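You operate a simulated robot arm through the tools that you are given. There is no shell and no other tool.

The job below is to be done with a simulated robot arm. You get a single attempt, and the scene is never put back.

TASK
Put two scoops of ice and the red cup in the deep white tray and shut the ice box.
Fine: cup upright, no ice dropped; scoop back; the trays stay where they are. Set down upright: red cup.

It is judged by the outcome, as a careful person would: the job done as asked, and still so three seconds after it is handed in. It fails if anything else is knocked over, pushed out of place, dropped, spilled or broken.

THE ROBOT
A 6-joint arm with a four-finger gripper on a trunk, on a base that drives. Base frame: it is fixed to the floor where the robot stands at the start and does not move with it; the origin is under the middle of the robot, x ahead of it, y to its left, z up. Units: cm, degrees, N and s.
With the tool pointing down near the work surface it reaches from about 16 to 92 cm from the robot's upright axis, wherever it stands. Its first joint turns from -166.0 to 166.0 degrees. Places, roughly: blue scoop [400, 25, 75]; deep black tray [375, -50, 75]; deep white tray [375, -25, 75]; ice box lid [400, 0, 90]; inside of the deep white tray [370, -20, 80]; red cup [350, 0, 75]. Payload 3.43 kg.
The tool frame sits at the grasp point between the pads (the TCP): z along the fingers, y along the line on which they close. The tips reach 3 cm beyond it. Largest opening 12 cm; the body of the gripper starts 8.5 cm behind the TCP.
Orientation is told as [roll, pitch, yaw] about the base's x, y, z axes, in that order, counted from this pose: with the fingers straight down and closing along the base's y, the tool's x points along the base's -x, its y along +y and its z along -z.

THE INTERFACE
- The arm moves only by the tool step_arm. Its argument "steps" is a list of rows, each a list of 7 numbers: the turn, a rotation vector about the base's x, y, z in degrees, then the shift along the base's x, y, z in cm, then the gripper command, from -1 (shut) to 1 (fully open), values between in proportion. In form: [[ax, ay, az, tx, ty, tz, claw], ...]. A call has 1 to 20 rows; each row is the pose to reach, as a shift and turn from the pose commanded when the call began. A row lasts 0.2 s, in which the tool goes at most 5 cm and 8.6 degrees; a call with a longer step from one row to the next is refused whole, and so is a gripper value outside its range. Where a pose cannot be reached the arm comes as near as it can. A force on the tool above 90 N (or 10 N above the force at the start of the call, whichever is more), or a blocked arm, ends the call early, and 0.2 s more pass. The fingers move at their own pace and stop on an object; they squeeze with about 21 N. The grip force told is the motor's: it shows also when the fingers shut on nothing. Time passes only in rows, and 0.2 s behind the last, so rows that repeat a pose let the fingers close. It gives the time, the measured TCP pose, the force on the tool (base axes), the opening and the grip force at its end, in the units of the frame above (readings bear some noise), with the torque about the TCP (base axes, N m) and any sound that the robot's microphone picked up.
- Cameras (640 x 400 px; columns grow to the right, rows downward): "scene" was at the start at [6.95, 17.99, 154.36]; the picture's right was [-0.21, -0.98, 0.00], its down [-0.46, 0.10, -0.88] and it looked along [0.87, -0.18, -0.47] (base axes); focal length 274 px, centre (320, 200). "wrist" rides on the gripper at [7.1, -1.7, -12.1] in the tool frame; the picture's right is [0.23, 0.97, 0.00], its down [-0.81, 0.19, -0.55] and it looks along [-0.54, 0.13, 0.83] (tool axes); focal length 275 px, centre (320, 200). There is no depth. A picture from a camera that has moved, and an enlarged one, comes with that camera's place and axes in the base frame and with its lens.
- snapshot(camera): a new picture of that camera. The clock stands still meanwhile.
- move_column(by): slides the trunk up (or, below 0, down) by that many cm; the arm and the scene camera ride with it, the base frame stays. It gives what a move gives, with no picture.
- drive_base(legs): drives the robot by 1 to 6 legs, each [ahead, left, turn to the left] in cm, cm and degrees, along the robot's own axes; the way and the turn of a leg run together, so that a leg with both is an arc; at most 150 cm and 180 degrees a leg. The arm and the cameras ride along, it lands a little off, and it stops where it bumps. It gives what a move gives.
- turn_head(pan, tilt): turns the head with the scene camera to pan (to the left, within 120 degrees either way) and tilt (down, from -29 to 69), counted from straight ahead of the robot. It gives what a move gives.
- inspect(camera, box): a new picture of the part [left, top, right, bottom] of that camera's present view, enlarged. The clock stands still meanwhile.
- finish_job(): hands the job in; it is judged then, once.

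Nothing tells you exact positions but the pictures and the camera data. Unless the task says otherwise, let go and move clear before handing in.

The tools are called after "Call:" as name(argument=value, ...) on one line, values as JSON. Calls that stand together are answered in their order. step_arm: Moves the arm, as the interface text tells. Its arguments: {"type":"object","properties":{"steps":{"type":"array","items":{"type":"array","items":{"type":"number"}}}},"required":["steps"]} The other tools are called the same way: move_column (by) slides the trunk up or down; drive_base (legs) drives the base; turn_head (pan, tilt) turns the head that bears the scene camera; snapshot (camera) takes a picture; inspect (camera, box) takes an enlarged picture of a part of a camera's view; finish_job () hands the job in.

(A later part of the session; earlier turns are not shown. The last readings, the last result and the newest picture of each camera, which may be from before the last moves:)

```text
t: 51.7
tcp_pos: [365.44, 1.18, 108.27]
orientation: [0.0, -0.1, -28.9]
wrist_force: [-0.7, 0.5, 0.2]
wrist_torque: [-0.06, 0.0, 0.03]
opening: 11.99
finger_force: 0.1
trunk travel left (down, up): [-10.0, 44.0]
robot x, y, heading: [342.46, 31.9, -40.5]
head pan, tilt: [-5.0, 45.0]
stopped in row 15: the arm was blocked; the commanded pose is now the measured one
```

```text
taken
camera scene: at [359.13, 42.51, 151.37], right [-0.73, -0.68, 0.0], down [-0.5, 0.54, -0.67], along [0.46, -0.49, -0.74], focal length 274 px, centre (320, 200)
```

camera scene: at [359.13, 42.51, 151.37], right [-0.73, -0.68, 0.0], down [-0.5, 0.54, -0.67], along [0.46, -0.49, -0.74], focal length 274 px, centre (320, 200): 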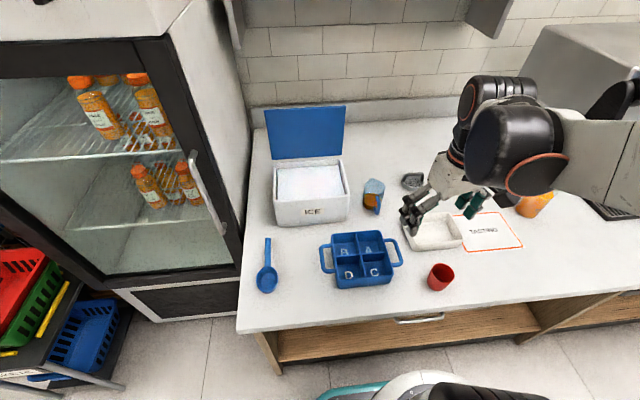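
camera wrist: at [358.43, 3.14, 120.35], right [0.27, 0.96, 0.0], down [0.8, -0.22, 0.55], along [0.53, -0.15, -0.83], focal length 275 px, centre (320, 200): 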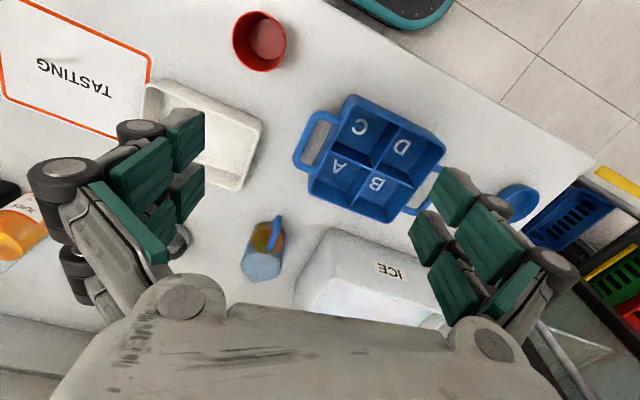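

The arm was blocked near its folded posture, but nothing was touched. Both cameras agree on the cup: about (358.6, -3.5), rim near z 87. I'll approach more slowly and turn the tool to a more natural yaw.

Call:
step_arm(steps=[[0, 0, -5, -0.8, -0.6, 0, 1], [0, 0, -10, -1.7, -1.1, -0.5, 1], [0, 0, -15, -2.5, -1.7, -1, 1], [0, 0, -20, -3.4, -2.3, -2, 1], [0, 0, -25, -4.2, -2.9, -3, 1], [0, 0, -30, -5.1, -3.4, -4, 1], [0, 0, -35, -6, -4, -5, 1], [0, 0, -40, -6.8, -4.6, -6, 1], [0, 0, -40, -6.8, -4.6, -7, 1], [0, 0, -40, -6.8, -4.6, -7, 1]])

Call:
snapshot(camera="wrist")

Call:
snapshot(camera="scene")

```text
t: 53.9
tcp_pos: [358.16, -4.06, 101.16]
orientation: [0.0, 0.0, -70.1]
wrist_force: [0.4, 0.0, -0.6]
wrist_torque: [0.01, -0.01, -0.01]
opening: 12.0
finger_force: 0.1
trunk travel left (down, up): [-10.0, 44.0]
robot x, y, heading: [342.14, 32.0, -40.4]
head pan, tilt: [-5.0, 45.0]
```

```text
taken
camera wrist: at [354.14, 1.99, 113.29], right [0.84, 0.55, 0.0], down [0.46, -0.7, 0.55], along [0.3, -0.46, -0.83], focal length 275 px, centre (320, 200)
```

wrist: 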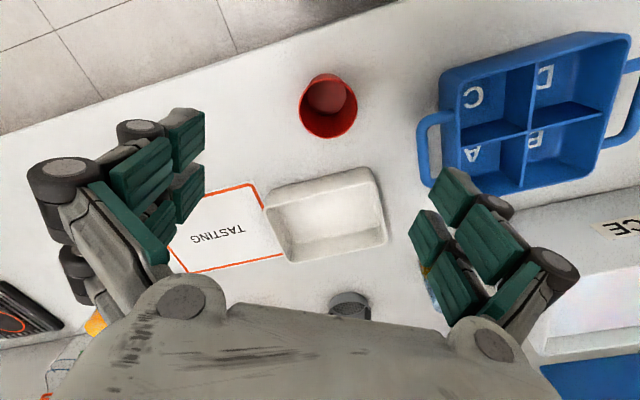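

```text
taken
camera scene: at [361.28, 44.89, 151.83], right [-0.41, -0.91, 0.0], down [-0.64, 0.28, -0.71], along [0.65, -0.29, -0.7], focal length 274 px, centre (320, 200)
```

scene: 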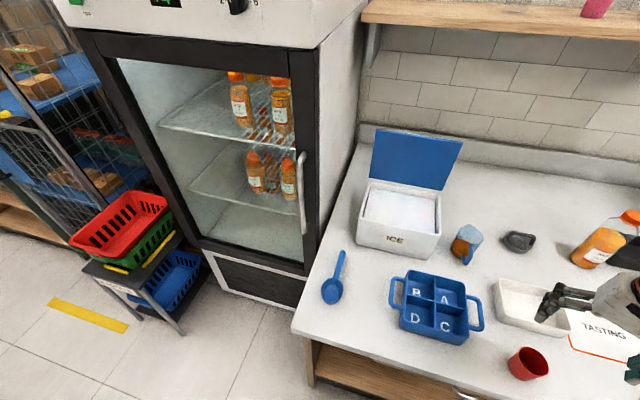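

The cup's rim centre is at about (358.2, -3.2), near z 87. I'll centre over it and go down around its upper part.

Call:
step_arm(steps=[[0, 0, 0, 0, 0.85, -2, 1], [0, 0, 0, 0, 0.85, -5, 1], [0, 0, 0, 0, 0.85, -8, 1], [0, 0, 0, 0, 0.85, -8, 1]])

Call:
snapshot(camera="wrist")

Call:
snapshot(camera="scene")

```text
t: 54.9
tcp_pos: [358.1, -3.26, 93.15]
orientation: [0.0, 0.1, -70.1]
wrist_force: [-0.3, 0.1, 0.0]
wrist_torque: [0.04, 0.03, -0.05]
opening: 11.99
finger_force: 0.0
trunk travel left (down, up): [-10.0, 44.0]
robot x, y, heading: [342.3, 31.96, -40.5]
head pan, tilt: [-5.0, 45.0]
```

```text
taken
camera wrist: at [354.1, 2.96, 105.3], right [0.84, 0.55, 0.0], down [0.46, -0.7, 0.55], along [0.3, -0.46, -0.83], focal length 275 px, centre (320, 200)
```

wrist: 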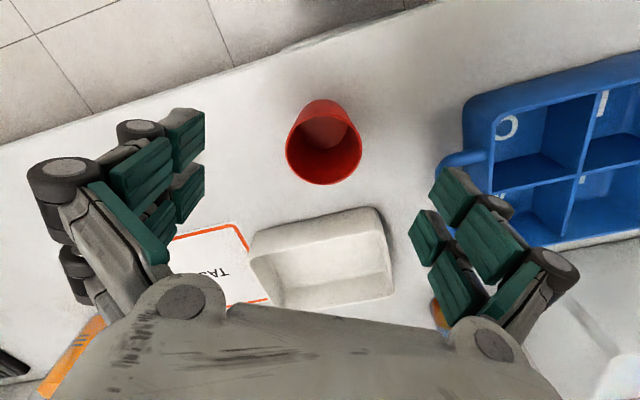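

```text
taken
camera scene: at [359.5, 42.37, 151.75], right [-0.71, -0.7, 0.0], down [-0.49, 0.51, -0.71], along [0.49, -0.51, -0.71], focal length 274 px, centre (320, 200)
```

scene: 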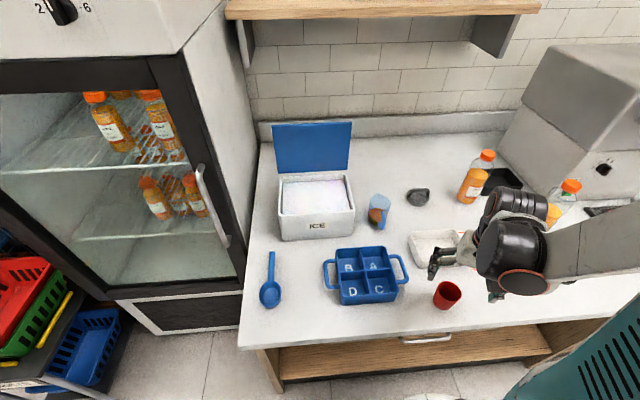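

Call:
step_arm(steps=[[0, 0, 0, 0.15, 0.1, -2, 1], [0, 0, 0, 0.15, 0.1, -4, 1], [0, 0, 0, 0.15, 0.1, -5.9, 1], [0, 0, 0, 0.15, 0.1, -5.9, 1]])

Call:
snapshot(camera="wrist")

Call:
inspect(camera="scene", box=[400, 220, 560, 340])

```text
t: 55.9
tcp_pos: [358.52, -3.02, 87.63]
orientation: [0.1, 0.0, -70.1]
wrist_force: [-0.1, 1.1, 0.0]
wrist_torque: [0.05, 0.02, 0.01]
opening: 11.98
finger_force: 0.1
trunk travel left (down, up): [-10.0, 44.0]
robot x, y, heading: [342.35, 32.0, -40.3]
head pan, tilt: [-5.0, 45.0]
```

```text
taken
camera wrist: at [354.49, 3.12, 99.67], right [0.84, 0.55, 0.0], down [0.46, -0.7, 0.55], along [0.3, -0.46, -0.83], focal length 275 px, centre (320, 200)
```

wrist: 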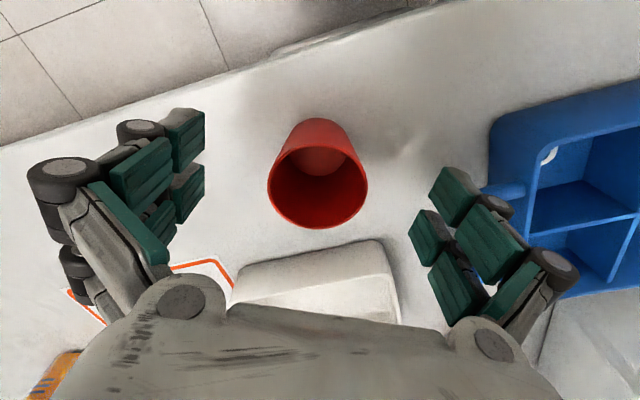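

```text
3.33 times, centred on (480, 280) of scene
camera zoom: at [359.51, 42.38, 151.75], right [-0.71, -0.7, 0.0], down [-0.49, 0.51, -0.71], along [0.49, -0.51, -0.71], focal length 912 px, centre (-213, -67)
```

zoom: 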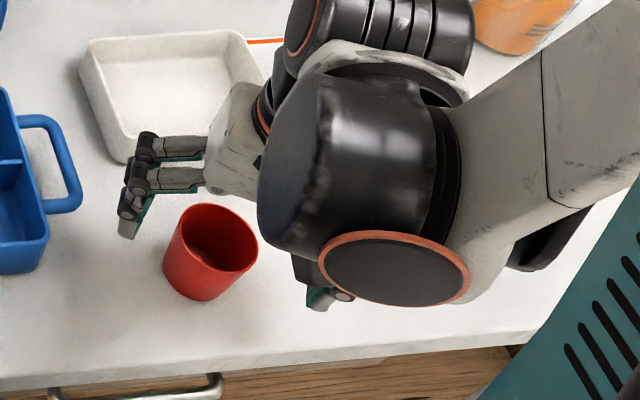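

Call:
step_arm(steps=[[0, 0, 0, 0, 0, 0, 0.2], [0, 0, 0, 0, 0, 0, -0.1], [0, 0, 0, 0, 0, 0, -0.4], [0, 0, 0, 0, 0, 0, -1], [0, 0, 0, 0, 0, 0, -1], [0, 0, 0, 0, 0, 0, -1]])

Call:
snapshot(camera="wrist")

```text
t: 57.3
tcp_pos: [358.48, -3.09, 87.66]
orientation: [0.0, 0.0, -70.1]
wrist_force: [0.6, -0.3, 2.1]
wrist_torque: [-0.07, -0.01, 0.02]
opening: 5.58
finger_force: 20.9
trunk travel left (down, up): [-10.0, 44.0]
robot x, y, heading: [342.51, 31.9, -40.6]
head pan, tilt: [-5.0, 45.0]
```

```text
taken
camera wrist: at [354.47, 3.14, 99.7], right [0.84, 0.55, 0.0], down [0.46, -0.7, 0.55], along [0.3, -0.46, -0.83], focal length 275 px, centre (320, 200)
```

wrist: 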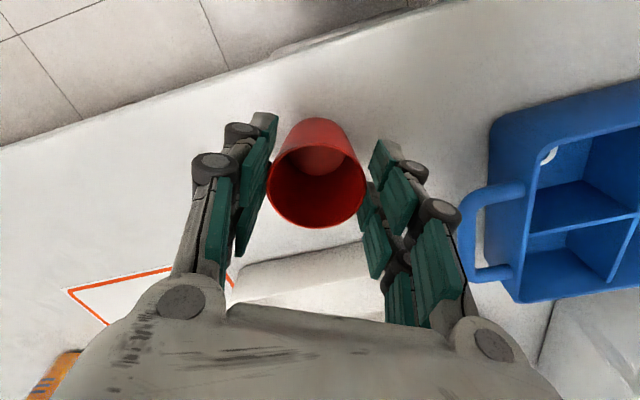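

The cup is held (opening 5.6). I'll lift it and carry it over the left end of the tray.

Call:
step_arm(steps=[[0, 0, 0, 0, 0, 2, -1], [0, 0, 0, 0, 0, 4.5, -1], [0, 0, 0, 0, 0, 7, -1], [0, 0, 0, 0, 0, 9, -1], [0, 0, 0, 1.8, -1.8, 9, -1], [0, 0, 0, 4.2, -4.2, 9, -1], [0, 0, 0, 6.6, -6.6, 9, -1], [0, 0, 0, 9, -9, 9, -1], [0, 0, 0, 11.2, -11.3, 9, -1], [0, 0, 0, 11.2, -11.3, 9, -1]])

Call:
snapshot(camera="wrist")

Call:
inspect(camera="scene", box=[380, 190, 540, 310])

```text
t: 59.5
tcp_pos: [369.59, -14.39, 96.23]
orientation: [-0.1, -0.1, -70.0]
wrist_force: [0.0, 0.2, 0.0]
wrist_torque: [0.0, 0.0, -0.02]
opening: 5.57
finger_force: 20.7
trunk travel left (down, up): [-10.0, 44.0]
robot x, y, heading: [342.44, 31.84, -40.6]
head pan, tilt: [-5.0, 45.0]
```

```text
taken
camera wrist: at [365.57, -8.25, 108.37], right [0.84, 0.55, 0.0], down [0.46, -0.7, 0.55], along [0.3, -0.46, -0.83], focal length 275 px, centre (320, 200)
```

wrist: 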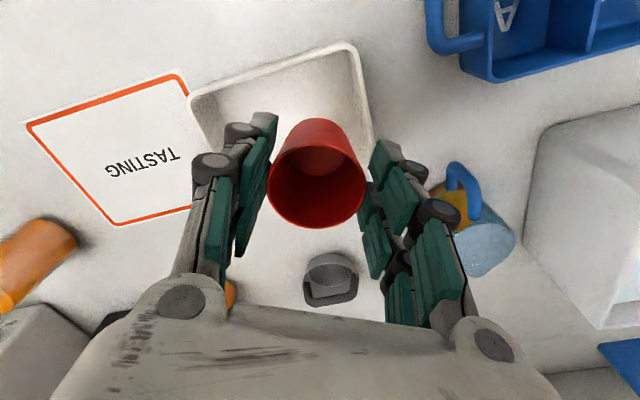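

```text
3.33 times, centred on (460, 250) of scene
camera zoom: at [359.52, 42.37, 151.75], right [-0.71, -0.7, 0.0], down [-0.49, 0.51, -0.71], along [0.49, -0.51, -0.71], focal length 912 px, centre (-147, 33)
```

zoom: 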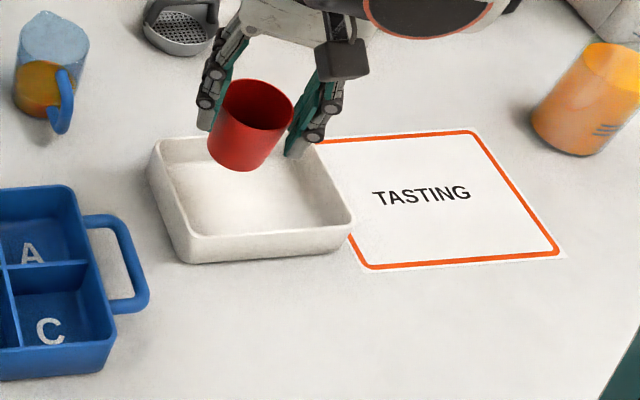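

The cup hangs over the left end of the tray, clear of the walls. I'll lower it to about 1 cm above the floor first.

Call:
step_arm(steps=[[0, 0, 0, 0, 0, -2, -1], [0, 0, 0, 0, 0, -4, -1], [0, 0, 0, 0, 0, -5.5, -1], [0, 0, 0, 0, 0, -7, -1], [0, 0, 0, 0, 0, -7, -1]])

Call:
inspect(camera="scene", box=[400, 210, 500, 285])

```text
t: 60.7
tcp_pos: [369.6, -14.44, 89.29]
orientation: [0.0, 0.0, -70.0]
wrist_force: [0.4, 0.8, -0.1]
wrist_torque: [0.05, 0.04, 0.0]
opening: 5.59
finger_force: 21.5
trunk travel left (down, up): [-10.0, 44.0]
robot x, y, heading: [342.08, 31.92, -40.8]
head pan, tilt: [-5.0, 45.0]
```

```text
5.33 times, centred on (450, 248) of scene
camera zoom: at [359.51, 42.38, 151.75], right [-0.71, -0.7, 0.0], down [-0.49, 0.51, -0.71], along [0.49, -0.51, -0.71], focal length 1460 px, centre (-373, -53)
```

zoom: 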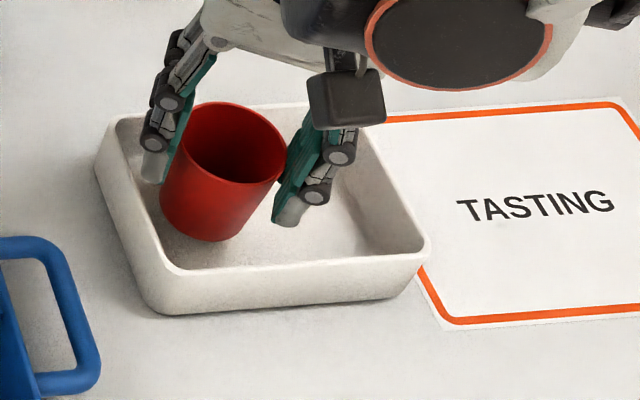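

Call:
step_arm(steps=[[0, 0, 0, 0, 0, -0.3, -1], [0, 0, 0, 0, 0, -0.6, -1], [0, 0, 0, 0, 0, -0.6, -1]])

Call:
step_arm(steps=[[0, 0, 0, 0, 0, -0.2, -1], [0, 0, 0, 0, 0, -0.2, -1]])

Call:
step_arm(steps=[[0, 0, 0, 0, 0, -0.15, -1], [0, 0, 0, 0, 0, -0.15, -1]])

```text
t: 61.5
tcp_pos: [369.52, -14.61, 88.67]
orientation: [0.0, 0.0, -70.1]
wrist_force: [-0.3, -0.4, -0.7]
wrist_torque: [0.03, 0.02, 0.03]
opening: 5.56
finger_force: 21.4
trunk travel left (down, up): [-10.0, 44.0]
robot x, y, heading: [342.63, 31.84, -40.7]
head pan, tilt: [-5.0, 45.0]
```

```text
t: 62.1
tcp_pos: [369.66, -14.39, 88.53]
orientation: [0.0, 0.0, -70.2]
wrist_force: [0.2, 0.7, -0.1]
wrist_torque: [0.04, 0.01, -0.03]
opening: 5.56
finger_force: 20.7
trunk travel left (down, up): [-10.0, 44.0]
robot x, y, heading: [342.22, 31.94, -40.6]
head pan, tilt: [-5.0, 45.0]
```

```text
t: 62.7
tcp_pos: [369.81, -14.41, 88.36]
orientation: [0.0, 0.0, -70.1]
wrist_force: [0.4, -0.8, -0.3]
wrist_torque: [0.0, 0.01, -0.02]
opening: 5.56
finger_force: 21.2
trunk travel left (down, up): [-10.0, 44.0]
robot x, y, heading: [342.39, 31.66, -40.4]
head pan, tilt: [-5.0, 45.0]
```

Call:
step_arm(steps=[[0, 0, 0, 0, 0, -0.15, -1], [0, 0, 0, 0, 0, -0.15, -1]])

Call:
step_arm(steps=[[0, 0, 0, 0, 0, -0.15, -1], [0, 0, 0, 0, 0, -0.15, -1]])

Call:
inspect(camera="scene", box=[400, 210, 500, 285])

```text
t: 63.3
tcp_pos: [369.66, -14.35, 88.25]
orientation: [-0.1, 0.0, -70.1]
wrist_force: [-1.3, 0.2, 0.5]
wrist_torque: [0.02, -0.04, 0.01]
opening: 5.56
finger_force: 21.0
trunk travel left (down, up): [-10.0, 44.0]
robot x, y, heading: [341.95, 31.55, -40.6]
head pan, tilt: [-5.0, 45.0]
```

```text
t: 63.9
tcp_pos: [369.6, -14.45, 88.07]
orientation: [-0.1, 0.0, -70.1]
wrist_force: [0.2, -0.3, -0.5]
wrist_torque: [0.02, 0.0, -0.01]
opening: 5.62
finger_force: 21.0
trunk travel left (down, up): [-10.0, 44.0]
robot x, y, heading: [342.03, 31.86, -40.4]
head pan, tilt: [-5.0, 45.0]
```

```text
5.33 times, centred on (450, 248) of scene
camera zoom: at [359.49, 42.4, 151.75], right [-0.71, -0.7, 0.0], down [-0.49, 0.51, -0.71], along [0.49, -0.51, -0.71], focal length 1460 px, centre (-373, -53)
```

zoom: 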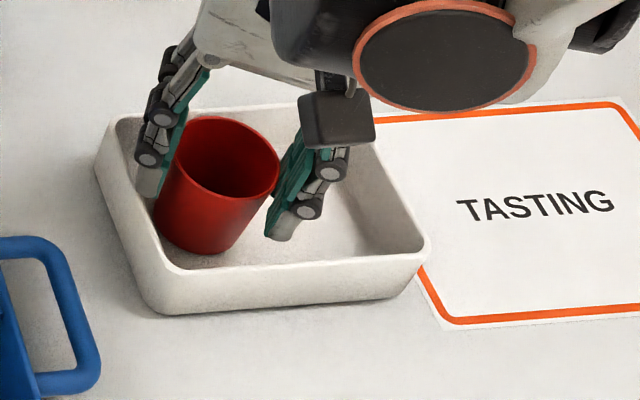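

Call:
step_arm(steps=[[0, 0, 0, 0, 0, -0.15, -1], [0, 0, 0, 0, 0, -0.15, -1]])

Call:
step_arm(steps=[[0, 0, 0, 0, 0, -0.15, -1], [0, 0, 0, 0, 0, -0.15, -1]])

Call:
step_arm(steps=[[0, 0, 0, 0, 0, -0.1, -1], [0, 0, 0, 0, 0, -0.1, -1]])

```text
t: 64.5
tcp_pos: [369.54, -14.43, 88.01]
orientation: [0.0, -0.1, -70.2]
wrist_force: [1.0, -3.0, 16.5]
wrist_torque: [-0.3, -0.11, -0.03]
opening: 5.58
finger_force: 21.2
trunk travel left (down, up): [-10.0, 44.0]
robot x, y, heading: [342.6, 32.0, -40.5]
head pan, tilt: [-5.0, 45.0]
```

```text
t: 65.1
tcp_pos: [369.63, -14.34, 87.86]
orientation: [-0.1, 0.0, -70.2]
wrist_force: [-1.5, -0.3, 15.5]
wrist_torque: [-0.11, 0.02, -0.03]
opening: 5.59
finger_force: 20.7
trunk travel left (down, up): [-10.0, 44.0]
robot x, y, heading: [342.34, 31.71, -40.5]
head pan, tilt: [-5.0, 45.0]
```

```text
t: 65.7
tcp_pos: [369.64, -14.32, 87.74]
orientation: [0.0, 0.0, -70.1]
wrist_force: [-0.3, 0.8, 15.5]
wrist_torque: [-0.05, -0.11, 0.01]
opening: 5.55
finger_force: 20.8
trunk travel left (down, up): [-10.0, 44.0]
robot x, y, heading: [342.58, 32.26, -40.7]
head pan, tilt: [-5.0, 45.0]
```

The cup touched down on the tray floor at about z 88. I'll open just enough to free it, then rise straight up.

Call:
step_arm(steps=[[0, 0, 0, 0, 0, 0.1, 0.0], [0, 0, 0, 0, 0, 0.2, 0.03], [0, 0, 0, 0, 0, 0.3, 0.05], [0, 0, 0, 0, 0, 0.6, 0.05], [0, 0, 0, 0, 0, 1.2, 0.06]])

Call:
inspect(camera="scene", box=[400, 210, 500, 285])

Call:
snapshot(camera="wrist")

```text
t: 66.9
tcp_pos: [369.71, -14.41, 88.97]
orientation: [0.0, 0.0, -70.1]
wrist_force: [0.5, 0.6, 0.2]
wrist_torque: [0.0, 0.0, 0.05]
opening: 6.38
finger_force: 0.0
trunk travel left (down, up): [-10.0, 44.0]
robot x, y, heading: [342.34, 31.91, -40.4]
head pan, tilt: [-5.0, 45.0]
```

```text
5.33 times, centred on (450, 248) of scene
camera zoom: at [359.49, 42.4, 151.75], right [-0.71, -0.7, 0.0], down [-0.49, 0.51, -0.71], along [0.49, -0.51, -0.71], focal length 1460 px, centre (-373, -53)
```

zoom: 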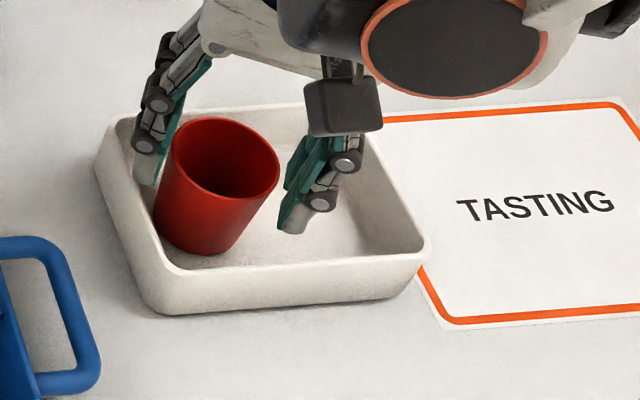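

```text
taken
camera wrist: at [365.57, -8.26, 100.98], right [0.84, 0.55, 0.0], down [0.46, -0.7, 0.55], along [0.3, -0.46, -0.83], focal length 275 px, centre (320, 200)
```

wrist: 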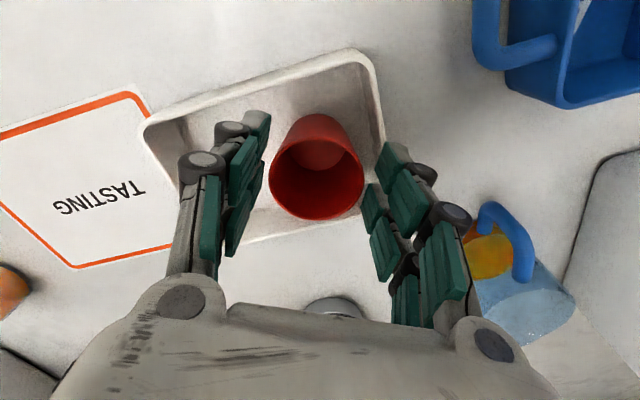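

The cup stands upright in the left end of the tray. I'll rise and move over to the scoop on the far left.

Call:
step_arm(steps=[[0, 0, 0, 0, 0, 2.5, 0.06], [0, 0, 0, 0, 0, 5, 0.06], [0, 0, 0, 0, 0, 9, 0.06], [0, 0, 0, 0, 0, 13, 0.06], [0, 0, 3, 2.4, 3, 15, 0.1], [0, 0, 6, 4.8, 6.1, 16, 0.3], [0, 0, 9, 7.2, 9.1, 16, 0.5], [0, 0, 12, 9.6, 12.1, 16, 0.6], [0, 0, 15, 12, 15.2, 16, 0.6], [0, 0, 18, 14.4, 18.2, 16, 0.6], [0, 0, 21, 16.8, 21.2, 16, 0.6], [0, 0, 24, 19.2, 24.2, 16, 0.6], [0, 0, 27, 21.6, 27.3, 15, 0.6], [0, 0, 30, 24, 30.3, 14, 0.6], [0, 0, 30, 26.3, 33.3, 12, 0.6], [0, 0, 30, 28.6, 36.3, 10, 0.6], [0, 0, 30, 28.6, 36.3, 10, 0.6]])

Call:
snapshot(camera="wrist")

Call:
snapshot(camera="scene")

```text
t: 70.5
tcp_pos: [398.6, 21.25, 98.75]
orientation: [0.0, 0.0, -40.8]
wrist_force: [0.7, 0.3, 0.4]
wrist_torque: [0.03, 0.02, 0.01]
opening: 9.61
finger_force: 0.2
trunk travel left (down, up): [-10.0, 44.0]
robot x, y, heading: [342.08, 31.64, -40.9]
head pan, tilt: [-5.0, 45.0]
```

```text
taken
camera wrist: at [392.0, 24.71, 110.83], right [0.46, 0.89, 0.0], down [0.74, -0.38, 0.55], along [0.49, -0.25, -0.83], focal length 275 px, centre (320, 200)
```

wrist: 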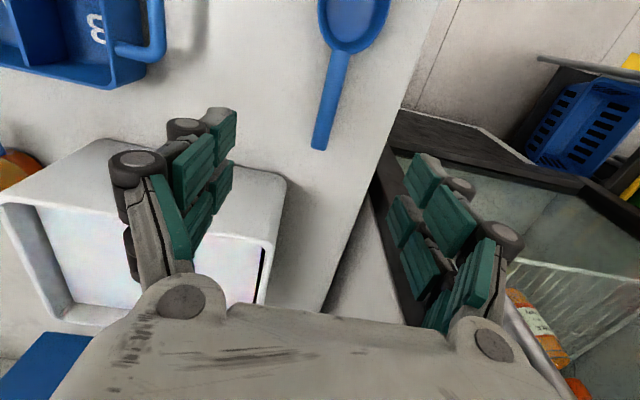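

```text
taken
camera scene: at [361.43, 45.98, 151.37], right [-0.29, -0.96, 0.0], down [-0.71, 0.21, -0.67], along [0.65, -0.19, -0.74], focal length 274 px, centre (320, 200)
```

scene: 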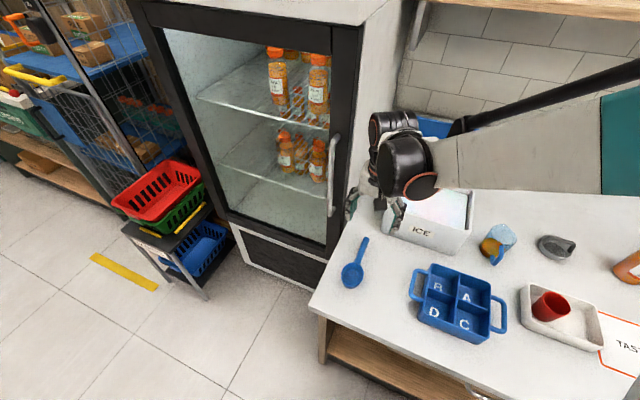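

The scoop handle's middle is at about (398.6, 22.4), z≈83. I'll centre on it, narrow the gripper, and descend part-way to check.

Call:
step_arm(steps=[[0, 0, -1, 0, 1.1, -3, 0.2], [0, 0, -1, 0, 1.1, -6, 0], [0, 0, -1, 0, 1.1, -9, 0], [0, 0, -1, 0, 1.1, -9, 0]])

Call:
snapshot(camera="wrist")

Call:
snapshot(camera="scene")

```text
t: 71.5
tcp_pos: [398.25, 23.01, 89.81]
orientation: [-0.1, 0.0, -41.1]
wrist_force: [-0.3, -0.1, -0.7]
wrist_torque: [-0.01, 0.01, 0.01]
opening: 6.0
finger_force: 0.0
trunk travel left (down, up): [-10.0, 44.0]
robot x, y, heading: [342.09, 31.66, -40.5]
head pan, tilt: [-5.0, 45.0]
```

```text
taken
camera wrist: at [391.77, 26.42, 101.9], right [0.47, 0.88, 0.0], down [0.74, -0.39, 0.55], along [0.49, -0.26, -0.83], focal length 275 px, centre (320, 200)
```

wrist: 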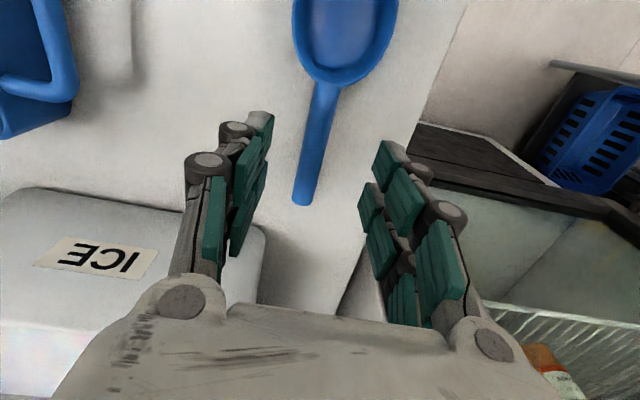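

```text
taken
camera scene: at [359.54, 42.41, 151.74], right [-0.71, -0.7, 0.0], down [-0.49, 0.51, -0.71], along [0.49, -0.51, -0.71], focal length 274 px, centre (320, 200)
```

scene: 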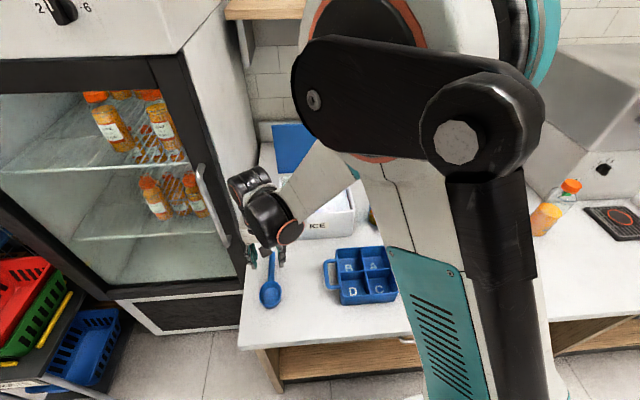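

Call:
step_arm(steps=[[0, 0, 1, 0.4, -0.9, -2, 0], [0, 0, 1, 0.4, -0.9, -4, 0], [0, 0, 1, 0.4, -0.9, -5.3, 0], [0, 0, 1, 0.4, -0.9, -5.3, 0]])

Call:
snapshot(camera="wrist")

Call:
inspect(camera="scene", box=[220, 220, 320, 320])

```text
t: 72.5
tcp_pos: [398.62, 22.09, 84.54]
orientation: [0.0, -0.1, -40.1]
wrist_force: [-0.5, 0.3, -0.4]
wrist_torque: [-0.02, 0.03, 0.01]
opening: 6.0
finger_force: 0.1
trunk travel left (down, up): [-10.0, 44.0]
robot x, y, heading: [342.03, 32.12, -40.5]
head pan, tilt: [-5.0, 45.0]
```

```text
taken
camera wrist: at [392.08, 25.44, 96.64], right [0.45, 0.89, 0.0], down [0.74, -0.38, 0.55], along [0.49, -0.25, -0.83], focal length 275 px, centre (320, 200)
```

wrist: 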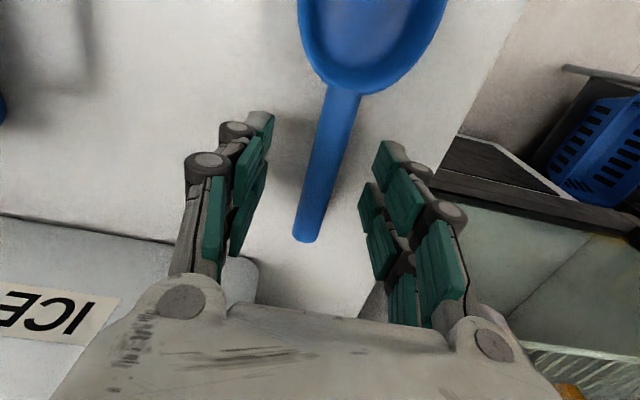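

```text
4.00 times, centred on (270, 270) of scene
camera zoom: at [359.52, 42.41, 151.74], right [-0.71, -0.7, 0.0], down [-0.49, 0.51, -0.71], along [0.49, -0.51, -0.71], focal length 1095 px, centre (520, -80)
```

zoom: 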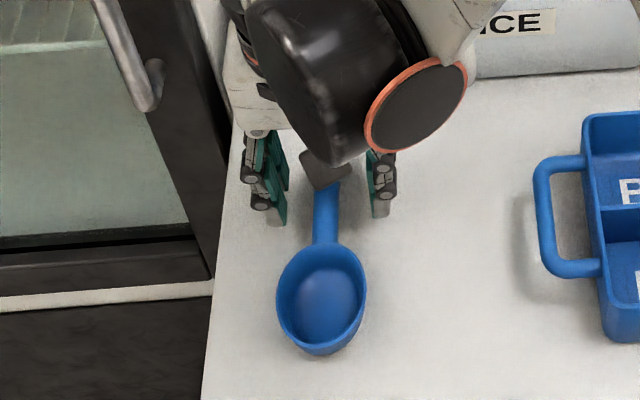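

The handle is centred and aligned between the fingers, so I'll close on it.

Call:
step_arm(steps=[[0, 0, 0, 0, 0, 0, -0.4], [0, 0, 0, 0, 0, 0, -0.7], [0, 0, 0, 0, 0, 0, -1], [0, 0, 0, 0, 0, 0, -1], [0, 0, 0, 0, 0, 0, -1]])

Call:
snapshot(camera="wrist")

Call:
inspect(camera="scene", box=[220, 220, 320, 320])

```text
t: 73.7
tcp_pos: [398.71, 22.23, 84.61]
orientation: [0.0, 0.0, -40.0]
wrist_force: [0.5, -0.8, -0.3]
wrist_torque: [-0.06, 0.0, -0.03]
opening: 1.7
finger_force: 20.5
trunk travel left (down, up): [-10.0, 44.0]
robot x, y, heading: [341.89, 31.46, -40.9]
head pan, tilt: [-5.0, 45.0]
```

```text
taken
camera wrist: at [392.08, 25.44, 96.66], right [0.45, 0.89, 0.0], down [0.74, -0.38, 0.55], along [0.49, -0.25, -0.83], focal length 275 px, centre (320, 200)
```

wrist: 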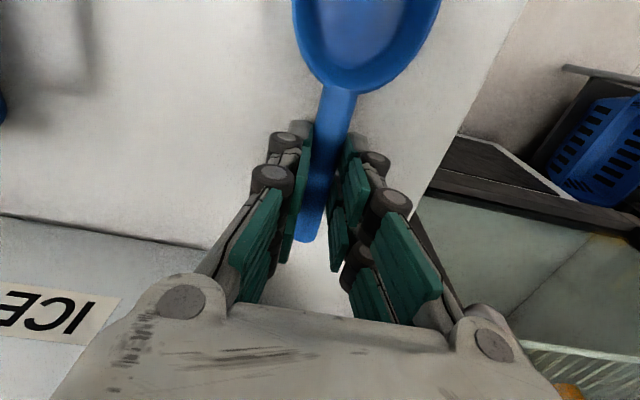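

```text
4.00 times, centred on (270, 270) of scene
camera zoom: at [359.51, 42.42, 151.74], right [-0.71, -0.7, 0.0], down [-0.49, 0.51, -0.71], along [0.49, -0.51, -0.71], focal length 1095 px, centre (520, -80)
```

zoom: 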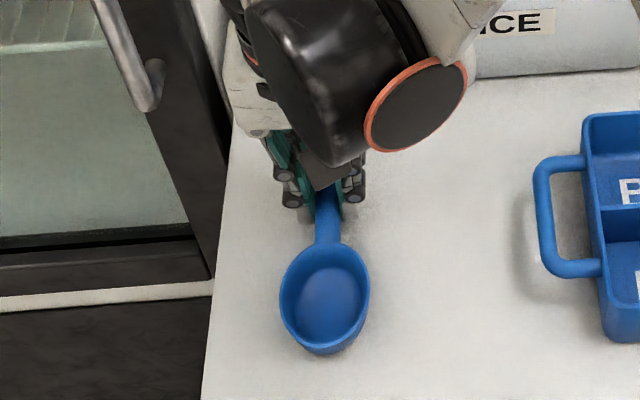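

The handle is gripped at 1.7 cm, and I've noted this pose for putting the scoop back. I'll lift it straight up and inspect.

Call:
step_arm(steps=[[0, 0, 0, 0, 0, 1, -1], [0, 0, 0, 0, 0, 4, -1], [0, 0, 0, 0, 0, 8, -1], [0, 0, 0, 0, 0, 12, -1], [0, 0, 0, 0, 0, 16, -1], [0, 0, 0, 0, 0, 20, -1], [0, 0, 0, 0, 0, 20, -1]])

Call:
snapshot(camera="wrist")

Call:
snapshot(camera="scene")

```text
t: 75.3
tcp_pos: [398.77, 22.29, 104.49]
orientation: [0.0, 0.0, -40.1]
wrist_force: [0.9, 0.2, -0.3]
wrist_torque: [-0.01, -0.03, 0.02]
opening: 1.7
finger_force: 20.9
trunk travel left (down, up): [-10.0, 44.0]
robot x, y, heading: [342.29, 31.84, -40.5]
head pan, tilt: [-5.0, 45.0]
```

```text
taken
camera wrist: at [392.17, 25.52, 116.54], right [0.45, 0.89, 0.0], down [0.74, -0.38, 0.55], along [0.49, -0.25, -0.83], focal length 275 px, centre (320, 200)
```

wrist: 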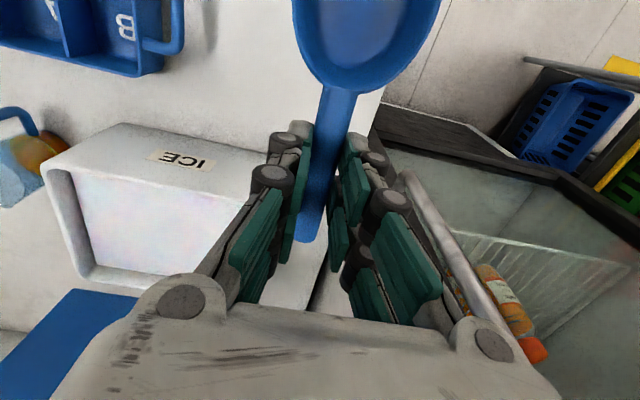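

```text
taken
camera scene: at [359.48, 42.42, 151.74], right [-0.71, -0.7, 0.0], down [-0.49, 0.51, -0.71], along [0.49, -0.51, -0.71], focal length 274 px, centre (320, 200)
```

scene: 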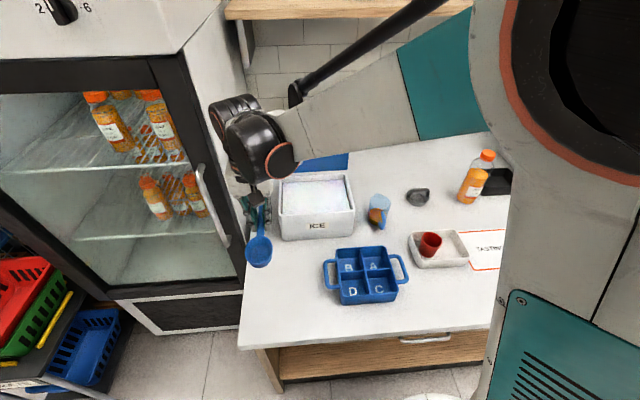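

The scoop is held firmly. I'll carry it level over the open box, turning it about 45° so the handle stays clear of the raised lid.

Call:
step_arm(steps=[[0, 0, 2, 1.3, -2.7, 1.5, -1], [0, 0, 8, 2.7, -5.4, 2.5, -1], [0, 0, 14, 4.1, -8.1, 3.5, -1], [0, 0, 20, 5.5, -10.8, 3.5, -1], [0, 0, 26, 6.8, -13.4, 3.5, -1], [0, 0, 32, 8.2, -16.1, 3.5, -1], [0, 0, 39, 9.6, -18.8, 3.5, -1], [0, 0, 45, 10.9, -21.5, 3.5, -1], [0, 0, 45, 10.9, -21.5, 3.5, -1]])

Call:
snapshot(camera="wrist")

Call:
snapshot(camera="scene")

```text
t: 77.3
tcp_pos: [409.6, 0.46, 108.12]
orientation: [0.0, 0.0, 5.0]
wrist_force: [0.6, 0.8, 0.0]
wrist_torque: [0.03, 0.01, -0.01]
opening: 1.7
finger_force: 20.5
trunk travel left (down, up): [-10.0, 44.0]
robot x, y, heading: [342.09, 31.98, -40.4]
head pan, tilt: [-5.0, 45.0]
```

```text
taken
camera wrist: at [402.56, -1.81, 120.21], right [-0.31, 0.95, 0.0], down [0.79, 0.26, 0.55], along [0.52, 0.17, -0.83], focal length 275 px, centre (320, 200)
```

wrist: 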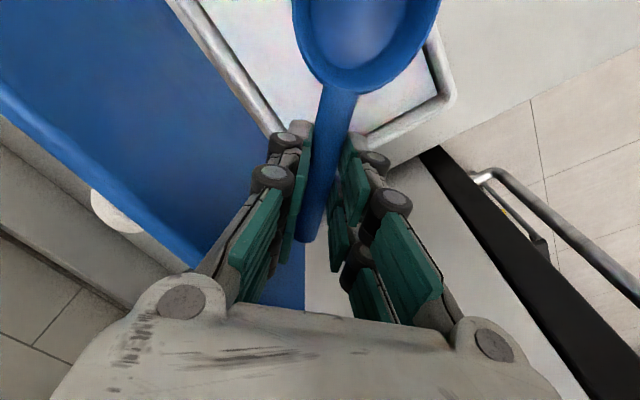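

```text
taken
camera scene: at [359.54, 42.37, 151.74], right [-0.71, -0.7, 0.0], down [-0.49, 0.51, -0.71], along [0.49, -0.51, -0.71], focal length 274 px, centre (320, 200)
```

scene: 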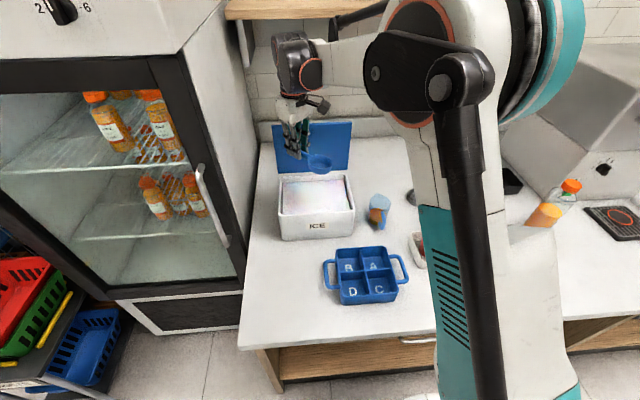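

Call:
inspect(camera="scene", box=[255, 100, 375, 250])

```text
2.67 times, centred on (315, 175) of scene
camera zoom: at [359.54, 42.37, 151.74], right [-0.71, -0.7, 0.0], down [-0.49, 0.51, -0.71], along [0.49, -0.51, -0.71], focal length 730 px, centre (333, 267)
```

zoom: 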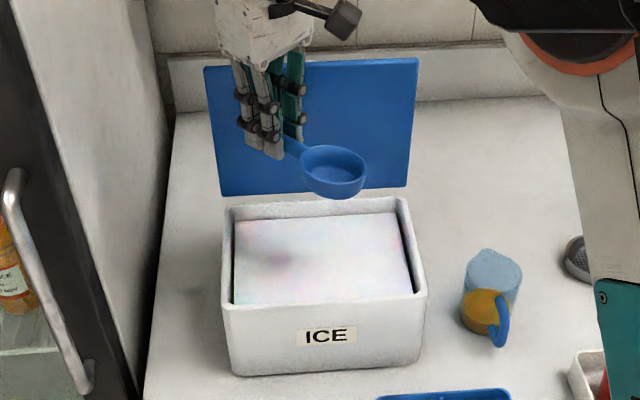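

The bowl hangs over the ice. I'll tilt the leading lip down about 40° above the box, then check.

Call:
step_arm(steps=[[0.6, -7, 0, 0, 0, 0, -1], [1.2, -14, 0, 0, 0, 0, -1], [1.8, -21, 0, 0, 0, 0, -1], [2.4, -28, 0, 0, 0, 0, -1], [3.0, -35, 0, 0, 0, 0, -1], [3.5, -40, 0, 0, 0, 0, -1], [3.5, -40, 0, 0, 0, -3, -1], [3.5, -40, 0, 0, 0, -5, -1], [3.5, -40, 0, 0, 0, -5, -1]])

Call:
inspect(camera="scene", box=[255, 100, 375, 250])

Call:
snapshot(camera="wrist")

```text
t: 79.3
tcp_pos: [409.53, 0.66, 103.17]
orientation: [0.2, -40.1, 4.9]
wrist_force: [-0.1, -0.4, -0.1]
wrist_torque: [0.02, -0.02, -0.02]
opening: 1.69
finger_force: 21.2
trunk travel left (down, up): [-10.0, 44.0]
robot x, y, heading: [342.43, 31.72, -40.6]
head pan, tilt: [-5.0, 45.0]
```

```text
2.67 times, centred on (315, 175) of scene
camera zoom: at [359.51, 42.41, 151.75], right [-0.71, -0.7, 0.0], down [-0.49, 0.51, -0.71], along [0.49, -0.51, -0.71], focal length 730 px, centre (333, 267)
```

zoom: 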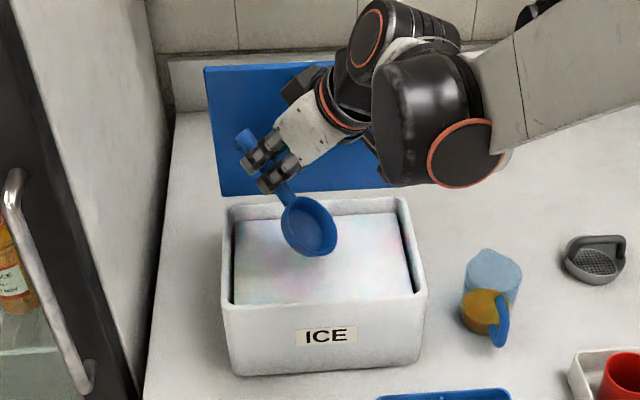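

```text
taken
camera wrist: at [396.43, -2.22, 107.73], right [-0.26, 0.95, -0.15], down [0.25, 0.21, 0.95], along [0.93, 0.21, -0.29], focal length 275 px, centre (320, 200)
```

wrist: 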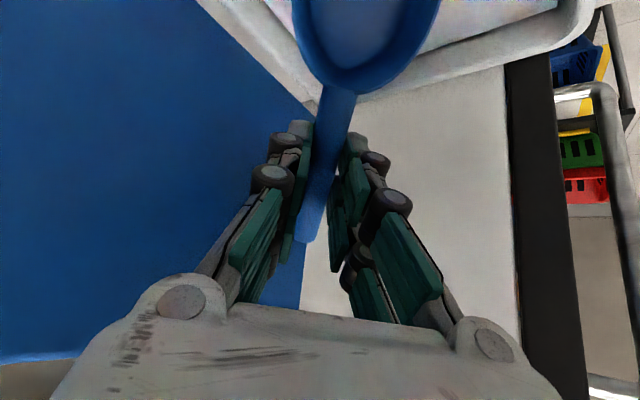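

The pose works and is clear of the lid. I'll lower the lip to the ice and into it slowly, watching force.

Call:
step_arm(steps=[[0, 0, 0, 0, 0, -1.5, -1], [0, 0, 0, 0, 0, -3, -1], [0, 0, 0, 0, 0, -4, -1], [0, 0, 0, 0, 0, -4, -1]])

Call:
step_arm(steps=[[0, 0, 0, 0, 0, -0.5, -1], [0, 0, 0, 0, 0, -1, -1], [0, 0, 0, 0, 0, -1, -1]])

Call:
inspect(camera="scene", box=[255, 100, 375, 250])

```text
t: 80.3
tcp_pos: [409.59, 0.56, 99.18]
orientation: [0.1, -40.0, 4.9]
wrist_force: [0.1, -0.5, -0.5]
wrist_torque: [0.01, 0.01, -0.02]
opening: 1.69
finger_force: 21.0
trunk travel left (down, up): [-10.0, 44.0]
robot x, y, heading: [342.14, 31.77, -40.6]
head pan, tilt: [-5.0, 45.0]
```

```text
t: 81.1
tcp_pos: [409.52, 0.63, 98.12]
orientation: [0.2, -40.3, 4.9]
wrist_force: [-0.2, 0.5, -0.9]
wrist_torque: [-0.01, -0.04, 0.01]
opening: 1.67
finger_force: 21.2
trunk travel left (down, up): [-10.0, 44.0]
robot x, y, heading: [342.01, 31.63, -40.2]
head pan, tilt: [-5.0, 45.0]
```

```text
2.67 times, centred on (315, 175) of scene
camera zoom: at [359.51, 42.4, 151.74], right [-0.71, -0.7, 0.0], down [-0.49, 0.51, -0.71], along [0.49, -0.51, -0.71], focal length 730 px, centre (333, 267)
```

zoom: 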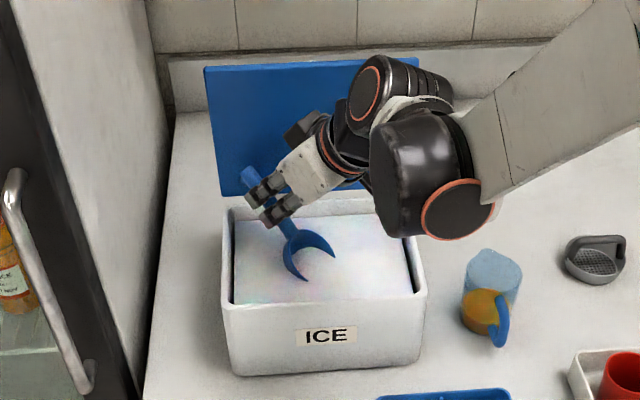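

The ice yields with no resistance and the bowl is entering it. I'll go a little deeper, curl the bowl up through the ice to nearly level, and rise.

Call:
step_arm(steps=[[0, 0, 0, 0, 0, -1, -1], [0, 0, 0, 0, 0, -2, -1], [0, 0, 0, 0, 0, -3, -1], [0, 0, 0, 0, 0, -3, -1], [-0.4, 5, 0, -0.3, 0, -3.2, -1], [-0.9, 10, 0, -0.6, 0, -3.4, -1], [-1.3, 15, 0, -0.8, 0, -3.4, -1], [-1.7, 20, 0, -0.8, 0, -3.3, -1], [-2.2, 25, 0, -0.8, 0, -3, -1], [-2.6, 30, 0, -0.8, 0, -2, -1], [-3.0, 35, 0, -0.8, 0, 0, -1], [-3.3, 38, 0, -0.8, 0, 2, -1], [-3.5, 40, 0, -0.8, 0, 4, -1], [-3.5, 40, 0, -0.8, 0, 6, -1], [-3.5, 40, 0, -0.8, 0, 8, -1], [-3.5, 40, 0, -0.8, 0, 8, -1]])

Call:
inspect(camera="scene", box=[255, 100, 375, 250])

Call:
snapshot(camera="wrist")

```text
t: 84.5
tcp_pos: [408.71, 0.77, 106.19]
orientation: [0.0, -0.1, 4.9]
wrist_force: [-0.2, -1.3, -1.1]
wrist_torque: [-0.02, -0.01, 0.04]
opening: 1.74
finger_force: 21.0
trunk travel left (down, up): [-10.0, 44.0]
robot x, y, heading: [342.25, 32.1, -40.6]
head pan, tilt: [-5.0, 45.0]
```

```text
2.67 times, centred on (315, 175) of scene
camera zoom: at [359.51, 42.41, 151.74], right [-0.71, -0.7, 0.0], down [-0.49, 0.51, -0.71], along [0.49, -0.51, -0.71], focal length 730 px, centre (333, 267)
```

zoom: 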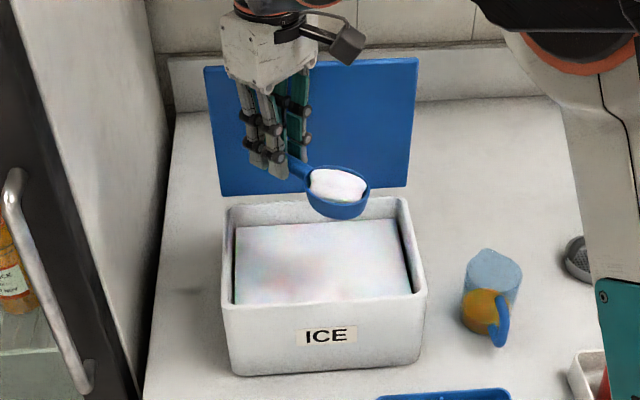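

```text
taken
camera wrist: at [401.8, -1.6, 118.13], right [-0.31, 0.95, 0.0], down [0.79, 0.26, 0.55], along [0.53, 0.17, -0.83], focal length 275 px, centre (320, 200)
```

wrist: 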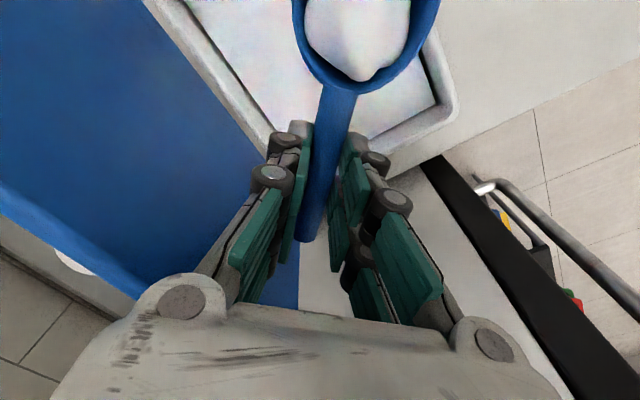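

The scoop came up full, with one clean load of ice. I'll carry it slowly and level towards the right half of the tray.

Call:
step_arm(steps=[[0, 0, -0.6, -0.8, -0.6, 0, -1], [0, 0, -1.9, -2.3, -1.8, 0, -1], [0, 0, -3.5, -4.4, -3.4, 0, -1], [0, 0, -5.1, -6.4, -4.9, 0, -1], [0, 0, -6.7, -8.5, -6.5, 0, -1], [0, 0, -8.3, -10.5, -8.0, 0, -1], [0, 0, -10, -12.5, -9.6, 0, -1], [0, 0, -11.6, -14.6, -11.2, 0, -1], [0, 0, -13.2, -16.6, -12.7, 0, -1], [0, 0, -14.8, -18.6, -14.3, 0, -1], [0, 0, -16.4, -20.7, -15.8, 0, -1], [0, 0, -18, -22.7, -17.4, 0, -1], [0, 0, -19.7, -24.7, -19, 0, -1], [0, 0, -21.3, -26.8, -20.5, 0, -1], [0, 0, -22.9, -28.8, -22.1, 0, -1], [0, 0, -24.2, -30.4, -23.3, 0, -1], [0, 0, -24.9, -31.3, -24, 0, -1], [0, 0, -24.9, -31.3, -24, -1.5, -1], [0, 0, -24.9, -31.3, -24, -3, -1], [0, 0, -24.9, -31.3, -24, -3, -1]])

Call:
snapshot(camera="wrist")

Call:
snapshot(camera="scene")

```text
t: 88.7
tcp_pos: [377.38, -23.29, 103.16]
orientation: [0.0, 0.0, -19.9]
wrist_force: [-0.2, -0.1, -0.7]
wrist_torque: [0.0, -0.01, 0.0]
opening: 1.71
finger_force: 20.9
trunk travel left (down, up): [-10.0, 44.0]
robot x, y, heading: [342.05, 31.97, -40.8]
head pan, tilt: [-5.0, 45.0]
```

```text
taken
camera wrist: at [370.12, -22.54, 115.16], right [0.12, 0.99, 0.0], down [0.83, -0.1, 0.55], along [0.55, -0.06, -0.83], focal length 275 px, centre (320, 200)
```

wrist: 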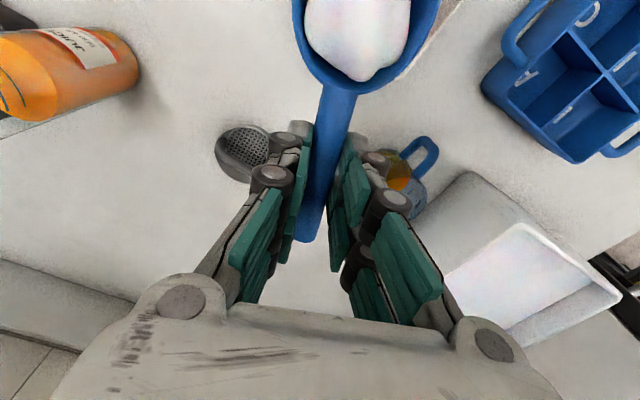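

```text
taken
camera scene: at [359.5, 42.38, 151.75], right [-0.71, -0.7, 0.0], down [-0.49, 0.51, -0.71], along [0.49, -0.51, -0.71], focal length 274 px, centre (320, 200)
```

scene: 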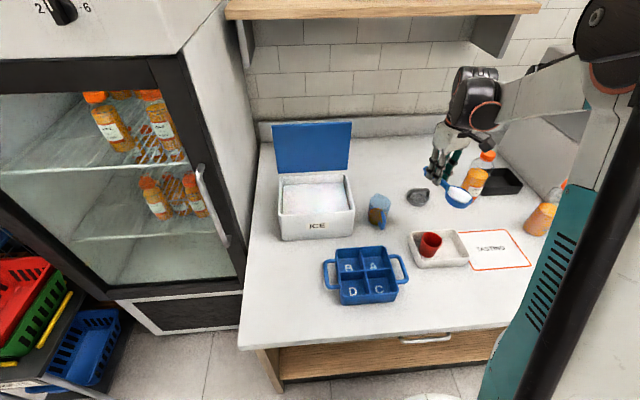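

Nothing spilled. I'll begin tipping with the lip held over the right half of the tray, going to 45° first and checking.

Call:
step_arm(steps=[[-2.2, -6.0, 0, -0.5, 0.2, -0.6, -1], [-4.4, -12.1, 0, -1.0, 0.4, -1.2, -1], [-6.6, -18.1, 0, -1.5, 0.6, -1.8, -1], [-8.8, -24.2, 0, -2.1, 0.8, -2.4, -1], [-11, -30.2, 0, -2.7, 1.0, -3.0, -1], [-13.2, -36.3, 0, -3.2, 1.2, -3.7, -1], [-15.4, -42.3, 0, -3.8, 1.5, -4.4, -1], [-15.4, -42.3, 0, -3.8, 1.5, -4.4, -1]])

Call:
inspect(camera="scene", box=[390, 140, 550, 280])

Call:
snapshot(camera="wrist")

```text
t: 90.5
tcp_pos: [373.66, -21.84, 98.75]
orientation: [0.1, -45.1, -20.0]
wrist_force: [-0.2, -0.3, -0.4]
wrist_torque: [-0.02, -0.01, 0.01]
opening: 1.74
finger_force: 20.9
trunk travel left (down, up): [-10.0, 44.0]
robot x, y, heading: [342.16, 31.67, -40.6]
head pan, tilt: [-5.0, 45.0]
```

```text
2.86 times, centred on (470, 210) of scene
camera zoom: at [359.47, 42.38, 151.75], right [-0.71, -0.7, 0.0], down [-0.49, 0.51, -0.71], along [0.49, -0.51, -0.71], focal length 782 px, centre (-109, 171)
```

zoom: 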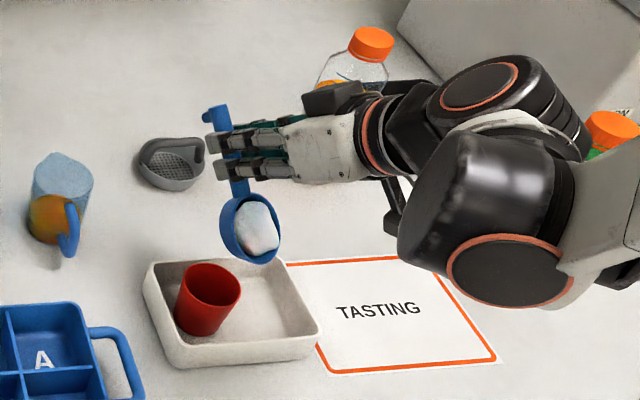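

```text
taken
camera wrist: at [360.29, -18.76, 102.2], right [0.18, 0.97, -0.16], down [0.24, 0.12, 0.96], along [0.96, -0.21, -0.21], focal length 275 px, centre (320, 200)
```

wrist: 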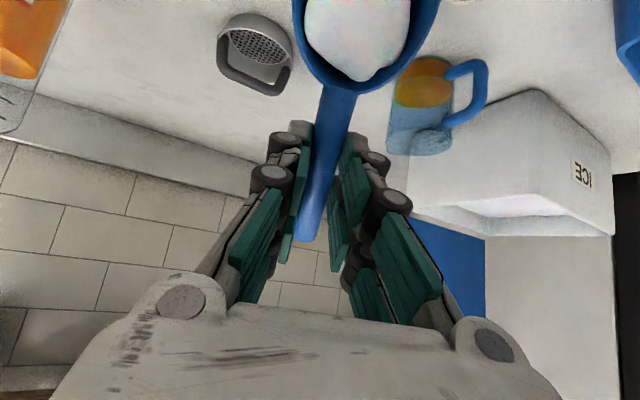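

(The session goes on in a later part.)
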